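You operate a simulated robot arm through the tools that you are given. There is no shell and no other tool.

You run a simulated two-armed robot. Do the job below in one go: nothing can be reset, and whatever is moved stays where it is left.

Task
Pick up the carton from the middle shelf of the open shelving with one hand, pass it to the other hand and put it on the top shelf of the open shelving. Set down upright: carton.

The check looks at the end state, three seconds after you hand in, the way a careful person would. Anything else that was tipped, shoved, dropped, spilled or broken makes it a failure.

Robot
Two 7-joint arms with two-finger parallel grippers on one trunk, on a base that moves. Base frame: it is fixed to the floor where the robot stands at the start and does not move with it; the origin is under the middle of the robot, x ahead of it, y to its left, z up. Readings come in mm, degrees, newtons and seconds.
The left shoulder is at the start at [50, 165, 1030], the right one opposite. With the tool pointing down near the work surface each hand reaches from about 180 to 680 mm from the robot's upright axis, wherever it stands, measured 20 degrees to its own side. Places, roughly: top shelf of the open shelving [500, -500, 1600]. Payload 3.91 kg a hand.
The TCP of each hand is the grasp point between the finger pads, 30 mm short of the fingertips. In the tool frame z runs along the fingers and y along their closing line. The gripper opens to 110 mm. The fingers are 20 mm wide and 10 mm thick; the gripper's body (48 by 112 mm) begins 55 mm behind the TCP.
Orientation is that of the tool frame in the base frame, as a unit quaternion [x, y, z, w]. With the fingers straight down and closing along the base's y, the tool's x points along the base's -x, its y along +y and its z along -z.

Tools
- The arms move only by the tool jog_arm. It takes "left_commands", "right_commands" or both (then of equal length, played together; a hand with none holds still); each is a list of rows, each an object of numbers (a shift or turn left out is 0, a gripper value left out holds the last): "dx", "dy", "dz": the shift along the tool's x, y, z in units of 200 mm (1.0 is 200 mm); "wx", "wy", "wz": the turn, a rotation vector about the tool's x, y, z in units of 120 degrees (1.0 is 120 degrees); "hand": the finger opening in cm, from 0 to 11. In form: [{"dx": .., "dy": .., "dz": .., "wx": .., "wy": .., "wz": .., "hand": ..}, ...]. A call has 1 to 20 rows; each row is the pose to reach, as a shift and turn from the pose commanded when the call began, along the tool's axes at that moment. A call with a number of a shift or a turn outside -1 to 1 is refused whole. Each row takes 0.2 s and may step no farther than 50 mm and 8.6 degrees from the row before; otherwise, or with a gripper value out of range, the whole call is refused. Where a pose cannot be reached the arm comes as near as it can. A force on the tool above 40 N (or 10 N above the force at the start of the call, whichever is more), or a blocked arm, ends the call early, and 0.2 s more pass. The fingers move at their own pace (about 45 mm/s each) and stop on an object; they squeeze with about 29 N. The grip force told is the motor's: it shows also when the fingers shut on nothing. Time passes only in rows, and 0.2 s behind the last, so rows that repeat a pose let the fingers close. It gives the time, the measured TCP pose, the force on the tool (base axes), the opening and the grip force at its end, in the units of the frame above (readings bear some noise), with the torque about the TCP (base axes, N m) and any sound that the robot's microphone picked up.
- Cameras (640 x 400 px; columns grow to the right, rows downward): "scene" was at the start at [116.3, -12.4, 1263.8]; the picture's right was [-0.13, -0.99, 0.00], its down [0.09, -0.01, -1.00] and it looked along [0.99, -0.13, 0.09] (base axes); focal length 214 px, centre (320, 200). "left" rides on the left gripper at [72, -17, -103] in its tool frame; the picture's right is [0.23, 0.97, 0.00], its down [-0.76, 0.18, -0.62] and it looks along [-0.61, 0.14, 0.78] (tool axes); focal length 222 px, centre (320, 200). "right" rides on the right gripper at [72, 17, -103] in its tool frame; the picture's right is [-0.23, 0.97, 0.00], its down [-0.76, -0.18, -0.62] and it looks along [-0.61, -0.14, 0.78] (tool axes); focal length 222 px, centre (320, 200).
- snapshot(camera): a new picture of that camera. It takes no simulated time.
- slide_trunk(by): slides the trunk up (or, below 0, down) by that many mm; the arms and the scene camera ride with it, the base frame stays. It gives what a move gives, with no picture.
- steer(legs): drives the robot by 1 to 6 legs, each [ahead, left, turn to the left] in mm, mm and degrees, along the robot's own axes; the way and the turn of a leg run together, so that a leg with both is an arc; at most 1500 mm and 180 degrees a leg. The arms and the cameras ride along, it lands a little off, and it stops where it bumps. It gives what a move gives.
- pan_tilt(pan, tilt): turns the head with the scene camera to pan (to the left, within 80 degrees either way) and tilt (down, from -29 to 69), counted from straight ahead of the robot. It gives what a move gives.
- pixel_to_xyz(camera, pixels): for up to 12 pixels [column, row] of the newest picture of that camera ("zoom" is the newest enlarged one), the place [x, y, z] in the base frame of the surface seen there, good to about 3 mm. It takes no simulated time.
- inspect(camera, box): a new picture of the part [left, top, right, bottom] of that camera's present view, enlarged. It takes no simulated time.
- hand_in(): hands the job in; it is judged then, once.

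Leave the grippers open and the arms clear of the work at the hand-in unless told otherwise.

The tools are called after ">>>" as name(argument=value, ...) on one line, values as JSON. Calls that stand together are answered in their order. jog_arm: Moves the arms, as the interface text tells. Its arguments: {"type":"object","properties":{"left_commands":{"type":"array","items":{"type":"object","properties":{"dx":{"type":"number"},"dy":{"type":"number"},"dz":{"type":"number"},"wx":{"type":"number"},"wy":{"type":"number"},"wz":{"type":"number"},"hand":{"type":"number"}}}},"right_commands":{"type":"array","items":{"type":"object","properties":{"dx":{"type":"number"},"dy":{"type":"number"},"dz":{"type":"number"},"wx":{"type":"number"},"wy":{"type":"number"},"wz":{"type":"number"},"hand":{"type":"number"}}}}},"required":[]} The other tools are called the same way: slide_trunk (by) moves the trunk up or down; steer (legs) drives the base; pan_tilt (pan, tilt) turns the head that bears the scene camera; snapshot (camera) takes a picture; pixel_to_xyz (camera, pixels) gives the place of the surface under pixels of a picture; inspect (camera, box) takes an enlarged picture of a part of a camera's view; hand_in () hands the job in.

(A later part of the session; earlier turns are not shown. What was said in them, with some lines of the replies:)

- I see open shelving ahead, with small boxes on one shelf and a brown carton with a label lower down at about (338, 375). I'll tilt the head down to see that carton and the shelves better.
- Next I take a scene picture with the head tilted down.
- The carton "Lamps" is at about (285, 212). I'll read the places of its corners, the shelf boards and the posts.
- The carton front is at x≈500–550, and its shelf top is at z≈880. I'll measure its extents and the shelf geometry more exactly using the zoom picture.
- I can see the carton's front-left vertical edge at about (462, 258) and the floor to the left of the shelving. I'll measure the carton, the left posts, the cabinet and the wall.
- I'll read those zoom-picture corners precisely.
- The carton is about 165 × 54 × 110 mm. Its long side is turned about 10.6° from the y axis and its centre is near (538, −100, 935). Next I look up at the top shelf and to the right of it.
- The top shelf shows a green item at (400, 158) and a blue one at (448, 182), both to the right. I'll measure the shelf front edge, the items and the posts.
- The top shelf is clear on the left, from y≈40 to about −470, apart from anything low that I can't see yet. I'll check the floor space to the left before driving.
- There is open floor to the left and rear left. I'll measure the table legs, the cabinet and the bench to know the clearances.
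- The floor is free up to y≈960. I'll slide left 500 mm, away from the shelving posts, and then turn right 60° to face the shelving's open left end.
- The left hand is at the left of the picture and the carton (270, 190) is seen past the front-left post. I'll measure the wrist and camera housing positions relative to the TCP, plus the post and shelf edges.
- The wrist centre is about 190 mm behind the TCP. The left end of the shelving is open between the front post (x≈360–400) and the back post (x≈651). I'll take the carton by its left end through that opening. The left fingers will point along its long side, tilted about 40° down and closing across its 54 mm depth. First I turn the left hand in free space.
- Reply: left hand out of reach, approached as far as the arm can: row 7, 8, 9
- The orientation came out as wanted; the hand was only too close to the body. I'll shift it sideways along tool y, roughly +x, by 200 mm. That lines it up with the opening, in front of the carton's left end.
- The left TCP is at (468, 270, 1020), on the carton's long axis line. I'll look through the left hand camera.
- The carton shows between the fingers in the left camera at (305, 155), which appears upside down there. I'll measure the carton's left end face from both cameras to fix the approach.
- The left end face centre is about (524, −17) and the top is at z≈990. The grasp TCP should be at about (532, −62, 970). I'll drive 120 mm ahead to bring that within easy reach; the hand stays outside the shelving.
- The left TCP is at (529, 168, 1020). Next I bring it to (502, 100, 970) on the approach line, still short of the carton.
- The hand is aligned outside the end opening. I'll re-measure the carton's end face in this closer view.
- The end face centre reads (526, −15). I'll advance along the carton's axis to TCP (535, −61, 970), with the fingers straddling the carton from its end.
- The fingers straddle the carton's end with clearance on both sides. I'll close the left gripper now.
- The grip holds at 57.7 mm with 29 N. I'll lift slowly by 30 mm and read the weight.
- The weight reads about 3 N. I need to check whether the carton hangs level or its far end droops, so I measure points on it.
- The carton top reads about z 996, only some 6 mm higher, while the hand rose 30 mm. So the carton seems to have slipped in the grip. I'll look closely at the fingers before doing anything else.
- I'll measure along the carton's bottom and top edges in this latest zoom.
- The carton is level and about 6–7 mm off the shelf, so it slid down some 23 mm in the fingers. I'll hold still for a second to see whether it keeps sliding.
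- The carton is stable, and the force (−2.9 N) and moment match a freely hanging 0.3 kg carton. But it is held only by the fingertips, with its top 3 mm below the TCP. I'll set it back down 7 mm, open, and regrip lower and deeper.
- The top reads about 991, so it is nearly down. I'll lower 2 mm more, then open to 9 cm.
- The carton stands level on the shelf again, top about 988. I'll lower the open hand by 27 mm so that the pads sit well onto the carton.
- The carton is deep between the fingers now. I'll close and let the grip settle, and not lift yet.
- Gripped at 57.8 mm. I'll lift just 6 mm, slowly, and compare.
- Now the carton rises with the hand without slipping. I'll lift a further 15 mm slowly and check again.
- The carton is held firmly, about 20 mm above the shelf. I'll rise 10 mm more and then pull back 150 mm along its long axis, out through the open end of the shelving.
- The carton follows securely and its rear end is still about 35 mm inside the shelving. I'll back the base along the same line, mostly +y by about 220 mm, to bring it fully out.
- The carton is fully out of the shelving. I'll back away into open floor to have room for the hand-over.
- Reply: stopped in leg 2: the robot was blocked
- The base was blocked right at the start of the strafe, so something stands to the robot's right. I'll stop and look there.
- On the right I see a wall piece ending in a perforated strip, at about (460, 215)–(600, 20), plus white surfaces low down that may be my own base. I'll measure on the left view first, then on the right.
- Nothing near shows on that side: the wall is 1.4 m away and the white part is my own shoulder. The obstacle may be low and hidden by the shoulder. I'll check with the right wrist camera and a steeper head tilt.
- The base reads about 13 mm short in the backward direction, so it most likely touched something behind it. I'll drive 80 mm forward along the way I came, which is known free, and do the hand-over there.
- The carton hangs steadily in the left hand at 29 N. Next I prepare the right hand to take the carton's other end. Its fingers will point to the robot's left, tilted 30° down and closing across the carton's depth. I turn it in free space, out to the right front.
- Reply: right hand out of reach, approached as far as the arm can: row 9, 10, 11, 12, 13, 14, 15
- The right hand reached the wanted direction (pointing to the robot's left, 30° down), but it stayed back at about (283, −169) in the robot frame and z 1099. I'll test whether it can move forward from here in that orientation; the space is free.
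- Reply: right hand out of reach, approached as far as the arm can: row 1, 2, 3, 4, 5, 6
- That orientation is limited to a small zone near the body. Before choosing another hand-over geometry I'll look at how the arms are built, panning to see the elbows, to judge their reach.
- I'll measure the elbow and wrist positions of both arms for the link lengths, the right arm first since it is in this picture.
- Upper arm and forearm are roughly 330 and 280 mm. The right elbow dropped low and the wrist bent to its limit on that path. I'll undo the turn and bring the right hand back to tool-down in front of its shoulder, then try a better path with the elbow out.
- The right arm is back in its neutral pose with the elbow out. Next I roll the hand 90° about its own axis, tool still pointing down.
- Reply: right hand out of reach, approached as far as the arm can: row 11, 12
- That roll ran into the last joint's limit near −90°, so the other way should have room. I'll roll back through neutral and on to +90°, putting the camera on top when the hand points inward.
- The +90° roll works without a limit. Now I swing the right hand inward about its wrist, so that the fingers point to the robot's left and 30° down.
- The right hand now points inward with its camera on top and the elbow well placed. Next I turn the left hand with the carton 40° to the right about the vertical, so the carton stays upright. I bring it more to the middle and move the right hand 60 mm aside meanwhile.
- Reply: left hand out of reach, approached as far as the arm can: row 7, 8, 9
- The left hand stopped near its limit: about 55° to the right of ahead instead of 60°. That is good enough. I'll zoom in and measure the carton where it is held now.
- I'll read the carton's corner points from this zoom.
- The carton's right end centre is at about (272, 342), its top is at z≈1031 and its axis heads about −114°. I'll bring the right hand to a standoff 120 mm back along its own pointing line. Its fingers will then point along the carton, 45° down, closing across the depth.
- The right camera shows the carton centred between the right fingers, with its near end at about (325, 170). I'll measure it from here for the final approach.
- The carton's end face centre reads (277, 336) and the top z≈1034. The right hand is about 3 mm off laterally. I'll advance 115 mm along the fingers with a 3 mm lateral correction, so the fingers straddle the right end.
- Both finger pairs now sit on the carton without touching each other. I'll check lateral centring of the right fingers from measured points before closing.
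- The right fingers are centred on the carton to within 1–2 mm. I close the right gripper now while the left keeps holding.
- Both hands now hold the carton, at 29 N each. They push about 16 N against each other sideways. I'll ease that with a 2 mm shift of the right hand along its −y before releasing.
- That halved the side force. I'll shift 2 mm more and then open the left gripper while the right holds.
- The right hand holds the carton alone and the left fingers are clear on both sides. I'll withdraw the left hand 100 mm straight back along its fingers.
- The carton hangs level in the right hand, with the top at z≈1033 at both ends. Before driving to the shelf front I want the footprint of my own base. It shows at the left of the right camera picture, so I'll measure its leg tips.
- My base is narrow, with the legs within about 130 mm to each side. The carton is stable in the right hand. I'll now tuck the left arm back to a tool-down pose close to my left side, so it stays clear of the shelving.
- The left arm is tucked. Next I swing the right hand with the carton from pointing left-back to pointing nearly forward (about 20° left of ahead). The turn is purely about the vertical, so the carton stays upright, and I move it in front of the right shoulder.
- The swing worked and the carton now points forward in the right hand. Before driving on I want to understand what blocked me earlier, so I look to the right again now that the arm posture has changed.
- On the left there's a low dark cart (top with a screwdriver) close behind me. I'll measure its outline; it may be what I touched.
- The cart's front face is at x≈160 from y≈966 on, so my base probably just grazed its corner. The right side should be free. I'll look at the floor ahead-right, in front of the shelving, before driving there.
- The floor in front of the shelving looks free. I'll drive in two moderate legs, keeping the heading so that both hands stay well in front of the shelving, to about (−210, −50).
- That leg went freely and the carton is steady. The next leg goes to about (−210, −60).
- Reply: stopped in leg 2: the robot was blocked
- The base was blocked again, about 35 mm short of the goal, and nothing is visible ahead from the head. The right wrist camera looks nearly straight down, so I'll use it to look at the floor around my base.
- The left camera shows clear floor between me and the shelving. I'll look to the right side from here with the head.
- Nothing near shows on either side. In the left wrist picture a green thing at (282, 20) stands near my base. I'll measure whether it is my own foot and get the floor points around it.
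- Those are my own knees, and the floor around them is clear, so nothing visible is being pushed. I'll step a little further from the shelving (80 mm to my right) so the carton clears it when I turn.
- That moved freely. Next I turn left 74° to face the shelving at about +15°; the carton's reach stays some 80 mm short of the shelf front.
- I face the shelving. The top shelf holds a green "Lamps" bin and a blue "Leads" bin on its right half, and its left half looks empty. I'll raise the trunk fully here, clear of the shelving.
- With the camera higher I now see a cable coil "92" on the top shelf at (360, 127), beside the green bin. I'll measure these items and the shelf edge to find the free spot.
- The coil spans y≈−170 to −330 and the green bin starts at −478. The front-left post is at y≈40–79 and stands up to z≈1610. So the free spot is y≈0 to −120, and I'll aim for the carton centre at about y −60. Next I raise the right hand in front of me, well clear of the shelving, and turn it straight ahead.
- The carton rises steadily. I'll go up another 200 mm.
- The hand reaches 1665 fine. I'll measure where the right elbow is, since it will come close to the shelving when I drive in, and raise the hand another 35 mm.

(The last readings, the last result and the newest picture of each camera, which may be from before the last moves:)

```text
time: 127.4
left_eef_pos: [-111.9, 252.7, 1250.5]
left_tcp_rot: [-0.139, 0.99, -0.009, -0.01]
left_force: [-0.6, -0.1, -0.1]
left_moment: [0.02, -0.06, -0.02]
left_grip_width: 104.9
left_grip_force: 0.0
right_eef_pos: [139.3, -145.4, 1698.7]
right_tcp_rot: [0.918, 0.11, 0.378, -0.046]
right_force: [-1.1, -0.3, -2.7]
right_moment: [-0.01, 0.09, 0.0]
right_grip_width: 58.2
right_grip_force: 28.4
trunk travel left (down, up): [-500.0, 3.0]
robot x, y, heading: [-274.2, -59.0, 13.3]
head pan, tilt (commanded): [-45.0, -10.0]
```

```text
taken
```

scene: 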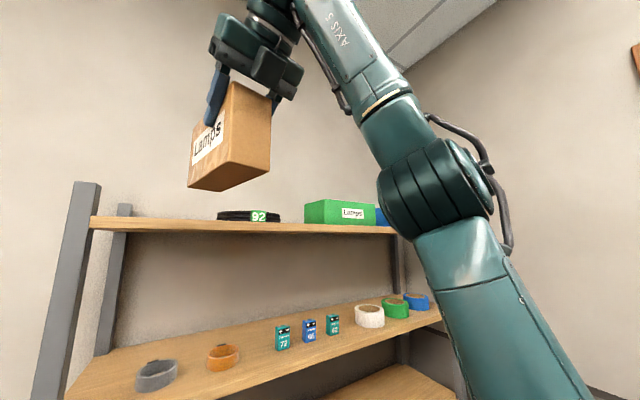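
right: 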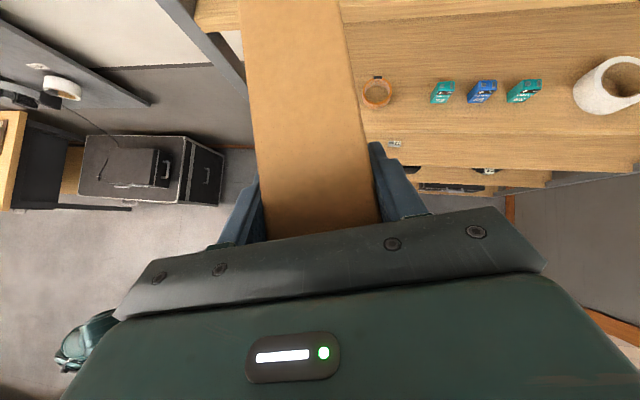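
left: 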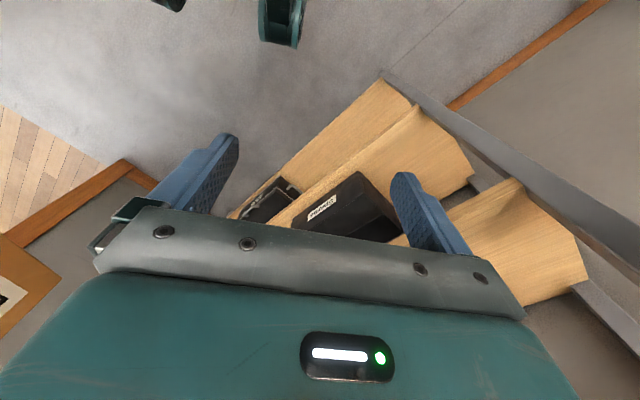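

The right elbow sits out to the right and forward. To keep it away from the shelf edge I'll face the shelving squarely: turn right about 13°, then move left about 180 mm while still well back.

>>> steer(legs=[[0, 0, -13.4]])

>>> steer(legs=[[0, 180, 0]])

>>> pan_tilt(pan=-20, tilt=0)

>>> snapshot(camera="scene")

```text
time: 128.6
left_eef_pos: [-43.6, 207.5, 1249.0]
left_tcp_rot: [-0.023, 1.0, -0.007, -0.012]
left_force: [0.3, -0.1, -0.2]
left_moment: [0.01, 0.01, -0.01]
left_grip_width: 105.0
left_grip_force: 0.0
right_eef_pos: [106.4, -238.1, 1698.9]
right_tcp_rot: [0.925, 0.003, 0.381, -0.002]
right_force: [0.0, -0.3, -2.6]
right_moment: [0.03, 0.08, 0.02]
right_grip_width: 57.8
right_grip_force: 28.8
trunk travel left (down, up): [-500.0, 3.0]
robot x, y, heading: [-270.1, -57.9, -0.1]
head pan, tilt (commanded): [-45.0, -10.0]
```

```text
time: 130.8
left_eef_pos: [-44.0, 388.4, 1249.6]
left_tcp_rot: [-0.024, 1.0, -0.007, -0.012]
left_force: [0.3, 0.1, 1.3]
left_moment: [0.05, 0.01, 0.0]
left_grip_width: 105.0
left_grip_force: 0.0
right_eef_pos: [107.3, -57.8, 1698.7]
right_tcp_rot: [0.924, 0.004, 0.381, -0.002]
right_force: [-0.2, 0.2, -2.7]
right_moment: [0.02, 0.11, -0.01]
right_grip_width: 57.8
right_grip_force: 29.3
trunk travel left (down, up): [-500.0, 3.0]
robot x, y, heading: [-273.4, 121.5, 0.0]
head pan, tilt (commanded): [-45.0, -10.0]
```

```text
time: 131.7
left_eef_pos: [-45.1, 387.5, 1248.8]
left_tcp_rot: [-0.024, 1.0, -0.007, -0.011]
left_force: [0.0, 0.2, -0.2]
left_moment: [0.01, 0.01, -0.02]
left_grip_width: 104.8
left_grip_force: 0.1
right_eef_pos: [106.7, -58.5, 1698.9]
right_tcp_rot: [0.924, 0.003, 0.381, -0.002]
right_force: [0.7, 1.9, -3.2]
right_moment: [0.01, 0.13, 0.03]
right_grip_width: 57.9
right_grip_force: 29.0
trunk travel left (down, up): [-500.0, 3.0]
robot x, y, heading: [-276.6, 120.7, -0.2]
head pan, tilt (commanded): [-20.0, 0.0]
```

```text
taken
```

scene: 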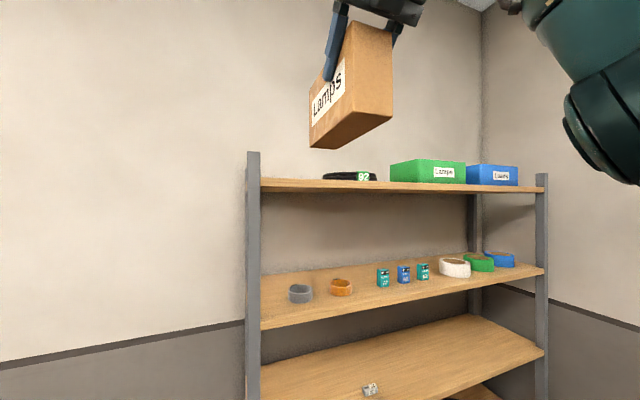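

I'm square to the shelving at about (−275, 121). I'll check that the carton hangs level and measure its bottom corners against the shelf height.

>>> inspect(camera="scene", box=[270, 0, 430, 160])

>>> pixel_to_xyz(camera="scene", pixels=[[312, 144], [325, 146], [389, 118], [390, 40], [350, 25], [312, 95], [360, 120], [270, 183], [300, 184], [340, 185], [350, 175], [253, 155]])

```text
2.50 times, centred on (350, 80) of scene
```

zoom: 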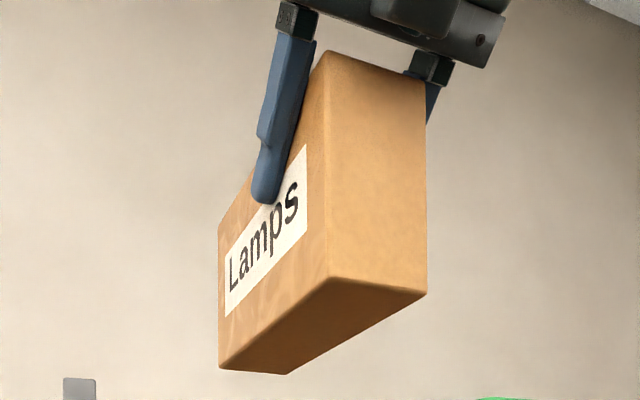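

```text
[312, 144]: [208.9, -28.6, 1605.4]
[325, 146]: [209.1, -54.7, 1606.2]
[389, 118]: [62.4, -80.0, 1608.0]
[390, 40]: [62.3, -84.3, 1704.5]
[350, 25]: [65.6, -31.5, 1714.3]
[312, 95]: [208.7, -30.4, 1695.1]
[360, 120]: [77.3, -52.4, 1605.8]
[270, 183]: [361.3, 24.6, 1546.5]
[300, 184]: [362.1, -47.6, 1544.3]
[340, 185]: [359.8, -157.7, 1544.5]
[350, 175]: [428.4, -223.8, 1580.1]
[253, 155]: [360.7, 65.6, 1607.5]
```

The carton is level, with its bottom at z≈1605 at both ends, some 45 mm above the shelf top. I'll drive forward 180 mm first and check the clearances.

>>> steer(legs=[[180, 0, 0]])

>>> pan_tilt(pan=-30, tilt=-5)

>>> snapshot(camera="scene")

>>> snapshot(camera="right")

```text
time: 133.2
left_eef_pos: [132.6, 387.5, 1249.5]
left_tcp_rot: [-0.023, 1.0, -0.007, -0.012]
left_force: [-0.4, -1.2, 1.1]
left_moment: [-0.03, 0.01, 0.0]
left_grip_width: 105.1
left_grip_force: 0.0
right_eef_pos: [282.4, -57.6, 1699.6]
right_tcp_rot: [0.924, 0.003, 0.381, -0.002]
right_force: [0.4, -0.4, -3.2]
right_moment: [0.0, 0.1, 0.02]
right_grip_width: 57.6
right_grip_force: 29.4
trunk travel left (down, up): [-500.0, 3.0]
robot x, y, heading: [-97.2, 120.1, 0.1]
head pan, tilt (commanded): [-20.0, 0.0]
```

```text
time: 133.9
left_eef_pos: [131.8, 386.9, 1248.8]
left_tcp_rot: [-0.023, 1.0, -0.007, -0.012]
left_force: [0.5, 0.6, -1.0]
left_moment: [-0.01, 0.01, -0.02]
left_grip_width: 104.9
left_grip_force: 0.0
right_eef_pos: [282.4, -59.3, 1699.8]
right_tcp_rot: [0.924, 0.002, 0.381, -0.002]
right_force: [-0.1, 0.6, -3.0]
right_moment: [0.03, 0.11, 0.01]
right_grip_width: 58.0
right_grip_force: 28.6
trunk travel left (down, up): [-500.0, 3.0]
robot x, y, heading: [-95.1, 120.7, 0.2]
head pan, tilt (commanded): [-30.0, -5.0]
```

```text
taken
```

scene: 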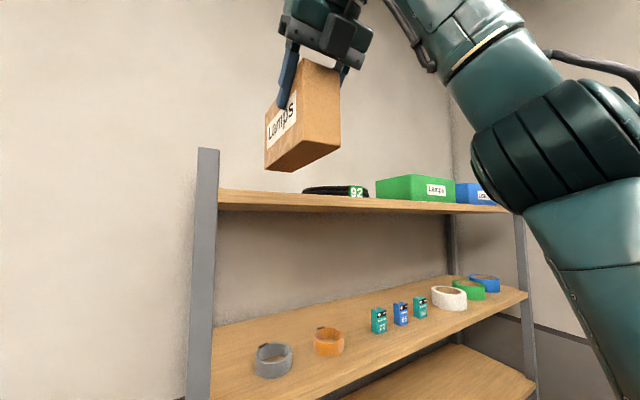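

```text
taken
```

right: 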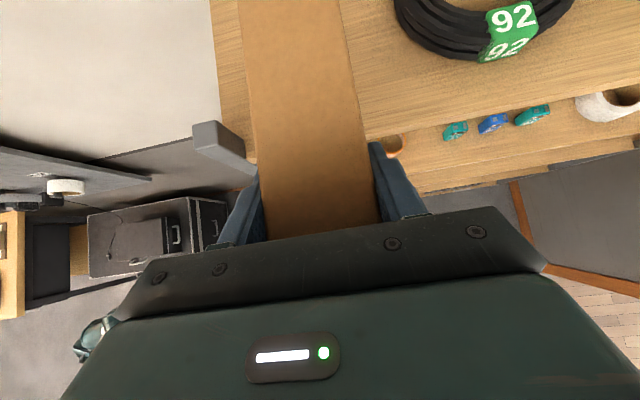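

The wrist camera now looks down on the top shelf: the post top is at (220, 140) and the coil "92" at the upper right. I'll measure the surface height, the coil's left side, the post and the front edge.

>>> pixel_to_xyz(camera="right", pixels=[[400, 90], [450, 80], [240, 60], [225, 20], [215, 130], [240, 155], [395, 15], [420, 45], [385, 115], [480, 60], [380, 20], [232, 100]])

```text
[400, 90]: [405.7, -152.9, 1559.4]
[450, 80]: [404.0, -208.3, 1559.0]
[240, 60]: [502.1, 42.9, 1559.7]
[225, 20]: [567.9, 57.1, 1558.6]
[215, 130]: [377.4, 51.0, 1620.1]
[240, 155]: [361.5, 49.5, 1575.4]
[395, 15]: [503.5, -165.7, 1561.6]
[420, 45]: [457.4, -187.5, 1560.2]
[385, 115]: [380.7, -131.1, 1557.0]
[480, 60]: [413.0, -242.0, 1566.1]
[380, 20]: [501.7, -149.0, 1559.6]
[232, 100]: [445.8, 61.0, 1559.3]
```

The shelf top is at z≈1559.5, and the coil's left side is at y≈−166 where the carton will stand (y −87 to −29). I'll check where the elbow is relative to the shelf front (x=361) before the last forward move.

>>> pixel_to_xyz(camera="scene", pixels=[[478, 165], [490, 195], [500, 120], [560, 150], [470, 100], [420, 50], [330, 40], [370, 40], [600, 100], [530, 205]])

```text
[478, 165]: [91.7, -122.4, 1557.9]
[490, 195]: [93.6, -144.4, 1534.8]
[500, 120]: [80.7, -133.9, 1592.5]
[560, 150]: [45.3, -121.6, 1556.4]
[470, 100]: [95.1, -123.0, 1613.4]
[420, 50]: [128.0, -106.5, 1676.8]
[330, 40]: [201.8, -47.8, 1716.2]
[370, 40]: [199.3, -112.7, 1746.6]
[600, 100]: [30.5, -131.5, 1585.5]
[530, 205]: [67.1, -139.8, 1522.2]
```

The elbow's front side is at about x 95–130 now, so after 140 mm it will still be some 85 mm from the shelf. I'll drive forward 140 mm.

>>> steer(legs=[[140, 0, 0]])

>>> snapshot(camera="right")

>>> snapshot(camera="scene")

```text
time: 135.3
left_eef_pos: [270.9, 387.1, 1250.1]
left_tcp_rot: [-0.023, 1.0, -0.007, -0.012]
left_force: [-0.3, 0.0, 1.0]
left_moment: [-0.06, 0.0, 0.04]
left_grip_width: 105.0
left_grip_force: 0.1
right_eef_pos: [421.7, -57.8, 1699.9]
right_tcp_rot: [0.925, 0.002, 0.381, -0.001]
right_force: [-0.5, 0.6, -2.8]
right_moment: [-0.03, 0.12, 0.0]
right_grip_width: 57.6
right_grip_force: 28.8
trunk travel left (down, up): [-500.0, 3.0]
robot x, y, heading: [40.6, 122.4, -0.1]
head pan, tilt (commanded): [-30.0, -5.0]
```

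```text
taken
```

right: 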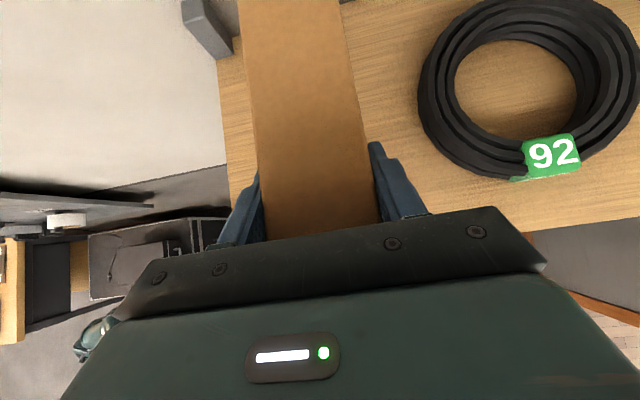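

```text
taken
```

scene: 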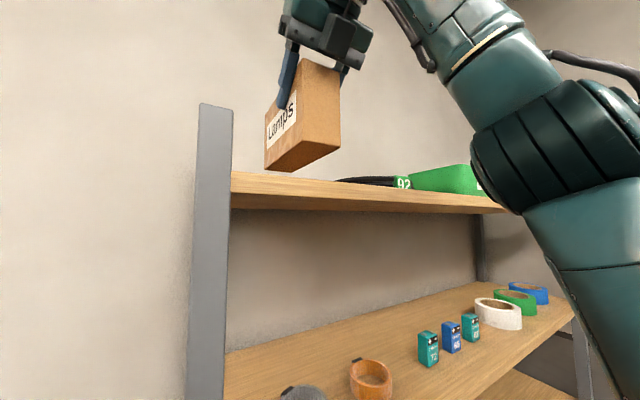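

The carton is over the free spot: TCP x 422, near end about 14 mm behind the front edge, coil and post clear. I'll lower slowly by 43 mm.

>>> jog_arm(right_commands=[{"dx": -0.0217, "dz": 0.0218}, {"dx": -0.0433, "dz": 0.0437}, {"dx": -0.065, "dz": 0.0655}, {"dx": -0.0866, "dz": 0.0874}, {"dx": -0.1083, "dz": 0.1092}, {"dx": -0.1299, "dz": 0.1311}, {"dx": -0.1516, "dz": 0.1529}, {"dx": -0.1516, "dz": 0.1529}])

>>> snapshot(camera="scene")

>>> inspect(camera="scene", box=[220, 40, 380, 220])

```text
time: 137.1
left_eef_pos: [271.2, 388.2, 1249.0]
left_tcp_rot: [-0.023, 1.0, -0.007, -0.013]
left_force: [-0.4, -0.1, 0.4]
left_moment: [0.01, -0.02, 0.04]
left_grip_width: 105.1
left_grip_force: 0.0
right_eef_pos: [420.4, -58.3, 1655.9]
right_tcp_rot: [0.925, 0.003, 0.381, -0.002]
right_force: [0.0, -0.1, -2.9]
right_moment: [0.01, 0.1, -0.01]
right_grip_width: 57.5
right_grip_force: 28.9
trunk travel left (down, up): [-500.0, 3.0]
robot x, y, heading: [39.1, 124.8, -0.1]
head pan, tilt (commanded): [-30.0, -5.0]
```

```text
taken
```

scene: 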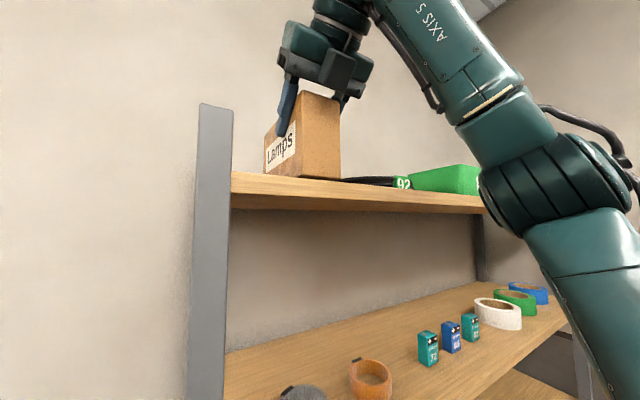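

```text
2.22 times, centred on (300, 130) of scene
```

zoom: 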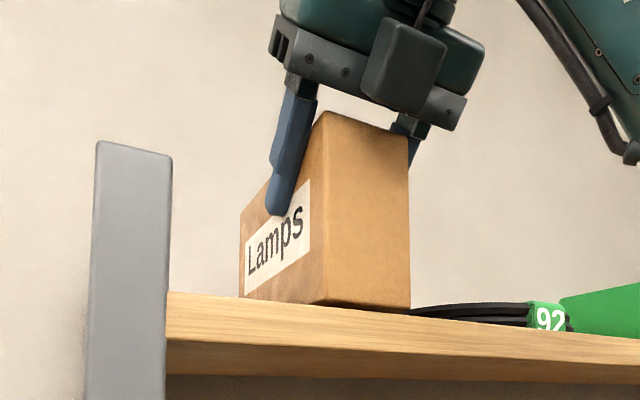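

Still hanging free (−2.9 N), just above the surface. I'll lower in 1 mm steps until the shelf carries the weight.

>>> jog_arm(right_commands=[{"dx": -0.0035, "dz": 0.0036}, {"dx": -0.007, "dz": 0.0071}, {"dx": -0.0106, "dz": 0.0107}, {"dx": -0.0106, "dz": 0.0107}])

```text
time: 138.1
left_eef_pos: [271.0, 387.5, 1249.0]
left_tcp_rot: [-0.023, 1.0, -0.007, -0.012]
left_force: [-0.2, 1.3, 0.2]
left_moment: [-0.01, 0.0, -0.06]
left_grip_width: 105.0
left_grip_force: 0.1
right_eef_pos: [420.5, -58.0, 1653.7]
right_tcp_rot: [0.924, 0.003, 0.382, -0.002]
right_force: [0.8, 0.3, 2.3]
right_moment: [-0.19, -0.6, -0.03]
right_grip_width: 57.9
right_grip_force: 29.0
trunk travel left (down, up): [-500.0, 3.0]
robot x, y, heading: [40.2, 119.5, -0.0]
head pan, tilt (commanded): [-30.0, -5.0]
```

Contact: the force turned to +2.3 N, with the far end touching first. I'll lower 1 mm more to seat it, then open the gripper gradually to 9 cm.

>>> jog_arm(right_commands=[{"dx": -0.0035, "dz": 0.0036, "hand": 2}, {"dx": -0.0035, "dz": 0.0036, "hand": 2}, {"dx": -0.0035, "dz": 0.0036, "hand": 5.6}, {"dx": -0.0035, "dz": 0.0036, "hand": 6.2}, {"dx": -0.0035, "dz": 0.0036, "hand": 7}, {"dx": -0.0035, "dz": 0.0036, "hand": 8}, {"dx": -0.0035, "dz": 0.0036, "hand": 9}, {"dx": -0.0035, "dz": 0.0036, "hand": 9}, {"dx": -0.0035, "dz": 0.0036, "hand": 9}])

>>> snapshot(camera="right")

>>> inspect(camera="scene", box=[220, 40, 380, 220])

```text
time: 140.1
left_eef_pos: [269.8, 386.6, 1250.0]
left_tcp_rot: [-0.023, 1.0, -0.008, -0.012]
left_force: [0.6, -0.3, -0.1]
left_moment: [0.01, 0.0, -0.02]
left_grip_width: 105.0
left_grip_force: 0.0
right_eef_pos: [419.8, -57.9, 1652.6]
right_tcp_rot: [0.925, 0.002, 0.38, -0.001]
right_force: [-0.3, 0.6, -0.2]
right_moment: [-0.01, 0.0, 0.02]
right_grip_width: 89.8
right_grip_force: 0.1
trunk travel left (down, up): [-500.0, 3.0]
robot x, y, heading: [43.1, 118.6, -0.0]
head pan, tilt (commanded): [-30.0, -5.0]
```

```text
taken
```

right: 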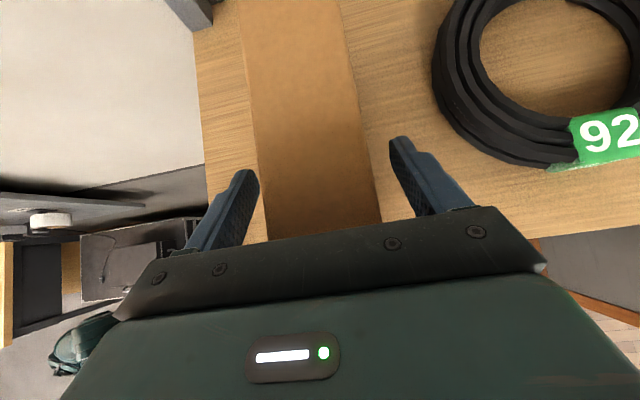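

```text
2.22 times, centred on (300, 130) of scene
```

zoom: 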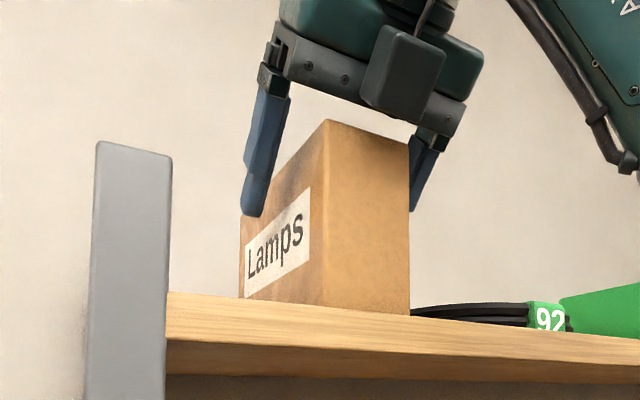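

The carton stands upright on the shelf and the fingers are open, clear on both sides. I'll withdraw the right hand straight back by 120 mm, level, with the fingers sliding back past the carton's sides.

>>> jog_arm(right_commands=[{"dx": -0.0533, "dz": -0.0529}, {"dx": -0.1065, "dz": -0.1058}, {"dx": -0.1598, "dz": -0.1586}, {"dx": -0.213, "dz": -0.2115}, {"dx": -0.2663, "dz": -0.2644}, {"dx": -0.3195, "dz": -0.3173}, {"dx": -0.3728, "dz": -0.3701}, {"dx": -0.426, "dz": -0.423}, {"dx": -0.426, "dz": -0.423}])

>>> snapshot(camera="scene")

>>> snapshot(camera="right")

```text
time: 142.1
left_eef_pos: [270.4, 387.3, 1249.0]
left_tcp_rot: [-0.023, 1.0, -0.007, -0.013]
left_force: [-0.1, 0.4, 0.0]
left_moment: [-0.01, -0.03, 0.03]
left_grip_width: 105.0
left_grip_force: 0.0
right_eef_pos: [310.5, -56.0, 1644.5]
right_tcp_rot: [0.924, 0.005, 0.382, -0.004]
right_force: [-0.1, 0.0, 0.4]
right_moment: [-0.02, 0.01, 0.01]
right_grip_width: 89.8
right_grip_force: 0.0
right hand out of reach, approached as far as the arm can: row 8, 9
trunk travel left (down, up): [-500.0, 3.0]
robot x, y, heading: [42.3, 120.6, 0.2]
head pan, tilt (commanded): [-30.0, -5.0]
```

```text
taken
```

scene: 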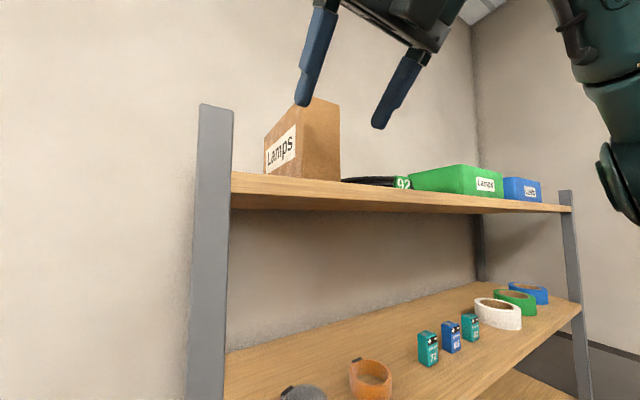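

```text
taken
```

right: 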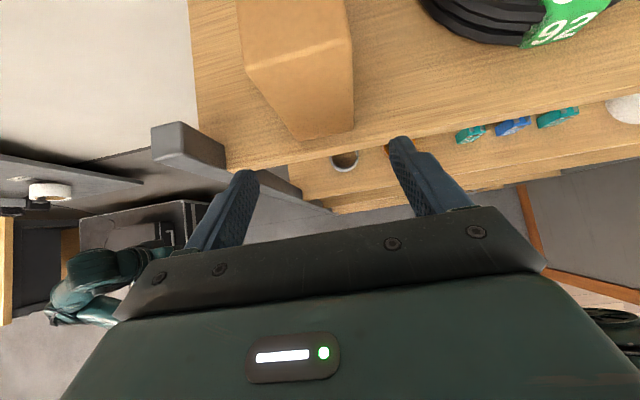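

The hand is clear of the carton, which stands by itself on the shelf. I'll drive straight back 250 mm to get both arms away from the shelving.

>>> steer(legs=[[-250, 0, 0]])

>>> pan_tilt(pan=-20, tilt=5)

>>> snapshot(camera="scene")

>>> snapshot(camera="right")

```text
time: 143.9
left_eef_pos: [21.6, 388.4, 1249.3]
left_tcp_rot: [-0.024, 1.0, -0.008, -0.013]
left_force: [0.2, -0.9, 0.1]
left_moment: [-0.01, 0.02, 0.0]
left_grip_width: 105.2
left_grip_force: 0.1
right_eef_pos: [63.1, -55.8, 1646.0]
right_tcp_rot: [0.924, 0.006, 0.382, -0.004]
right_force: [0.3, -1.0, -0.4]
right_moment: [0.03, 0.0, 0.04]
right_grip_width: 89.9
right_grip_force: 0.0
trunk travel left (down, up): [-500.0, 3.0]
robot x, y, heading: [-204.7, 122.8, 0.2]
head pan, tilt (commanded): [-30.0, -5.0]
```

```text
time: 144.6
left_eef_pos: [22.9, 388.4, 1248.0]
left_tcp_rot: [-0.024, 1.0, -0.008, -0.012]
left_force: [0.2, -0.1, -0.3]
left_moment: [0.0, 0.04, 0.01]
left_grip_width: 105.0
left_grip_force: 0.0
right_eef_pos: [63.3, -56.5, 1644.7]
right_tcp_rot: [0.924, 0.005, 0.382, -0.004]
right_force: [0.1, -0.5, -0.2]
right_moment: [0.0, 0.0, -0.01]
right_grip_width: 90.0
right_grip_force: 0.0
trunk travel left (down, up): [-500.0, 3.0]
robot x, y, heading: [-207.8, 118.9, 0.3]
head pan, tilt (commanded): [-20.0, 5.0]
```

```text
taken
```

scene: 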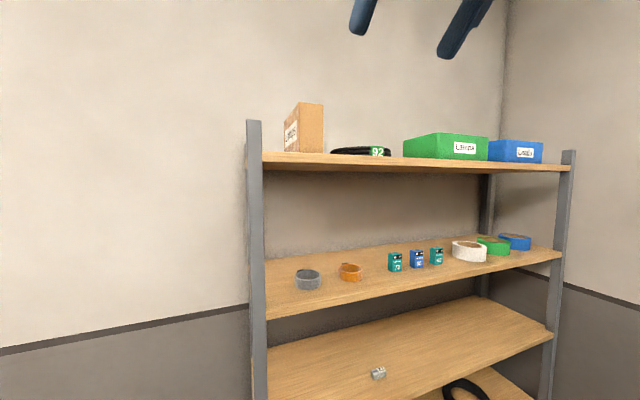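

```text
taken
```

right: 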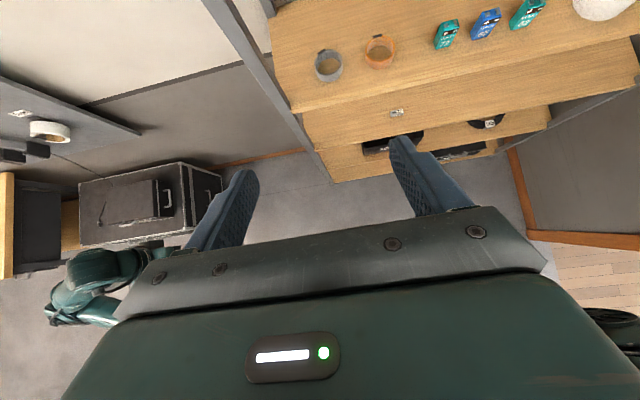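

The carton stands on the top shelf between the left post and the coil, and the other items look untouched. I'll verify its pose by measurement and open the right gripper fully.

>>> inspect(camera="scene", box=[230, 80, 430, 205])

>>> pixel_to_xyz(camera="zoom", pixels=[[235, 75], [295, 80], [235, 225], [292, 225], [178, 130], [178, 215], [200, 100], [265, 150], [400, 215], [330, 220]])

>>> jog_arm(right_commands=[{"hand": 10}, {"hand": 11}, {"hand": 11}])

```text
3.20 times, centred on (330, 142) of scene
```

zoom: 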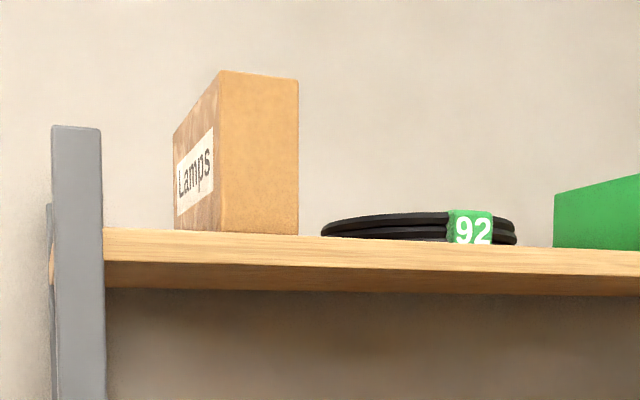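

```text
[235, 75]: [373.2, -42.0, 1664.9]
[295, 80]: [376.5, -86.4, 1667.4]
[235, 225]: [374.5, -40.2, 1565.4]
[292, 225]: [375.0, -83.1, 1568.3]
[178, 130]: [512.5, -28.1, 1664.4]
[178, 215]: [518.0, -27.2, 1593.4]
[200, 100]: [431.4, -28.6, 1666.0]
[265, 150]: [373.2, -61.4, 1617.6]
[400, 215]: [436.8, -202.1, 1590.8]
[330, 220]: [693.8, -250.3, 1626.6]
```

```text
time: 145.4
left_eef_pos: [22.6, 387.5, 1250.2]
left_tcp_rot: [-0.024, 1.0, -0.007, -0.011]
left_force: [0.5, -0.1, -0.2]
left_moment: [0.0, 0.0, 0.0]
left_grip_width: 105.0
left_grip_force: 0.0
right_eef_pos: [62.5, -56.8, 1645.8]
right_tcp_rot: [0.924, 0.004, 0.382, -0.003]
right_force: [0.0, -0.1, 0.3]
right_moment: [-0.01, 0.01, -0.03]
right_grip_width: 109.9
right_grip_force: 0.0
trunk travel left (down, up): [-500.0, 3.0]
robot x, y, heading: [-211.3, 121.2, 0.2]
head pan, tilt (commanded): [-20.0, 5.0]
```

The carton stands upright on the top shelf. Its near face is vertical at x≈374, with the base at z≈1560 and the top at ≈1667. The coil and bins haven't moved, both grippers are open and empty, and the arms are clear. I hand in now.

>>> hand_in()

```text
The job is handed in.
```

I moved the carton from the middle shelf to the top shelf, passing it from the left hand to the right on the way, and handed the job in. My last measurements show it upright near the front edge, about 14 mm back, between the left post and the cable coil. Both grippers are open and empty, and the arms are clear of the shelving.

- **First lift slipped:** the carton slid about 23 mm in the left fingers. I set it back on the middle shelf and took a deeper grip, and it held firmly after that.
- **Base stopped twice:** the drive reported being blocked twice. The first time I may have grazed the flight case on the floor left of the shelving. I did not measure whether it moved, but later pictures showed it standing with the small case still on top. The second time I found nothing in the way.

Nothing on the shelves looked tipped or shifted in the final pictures.
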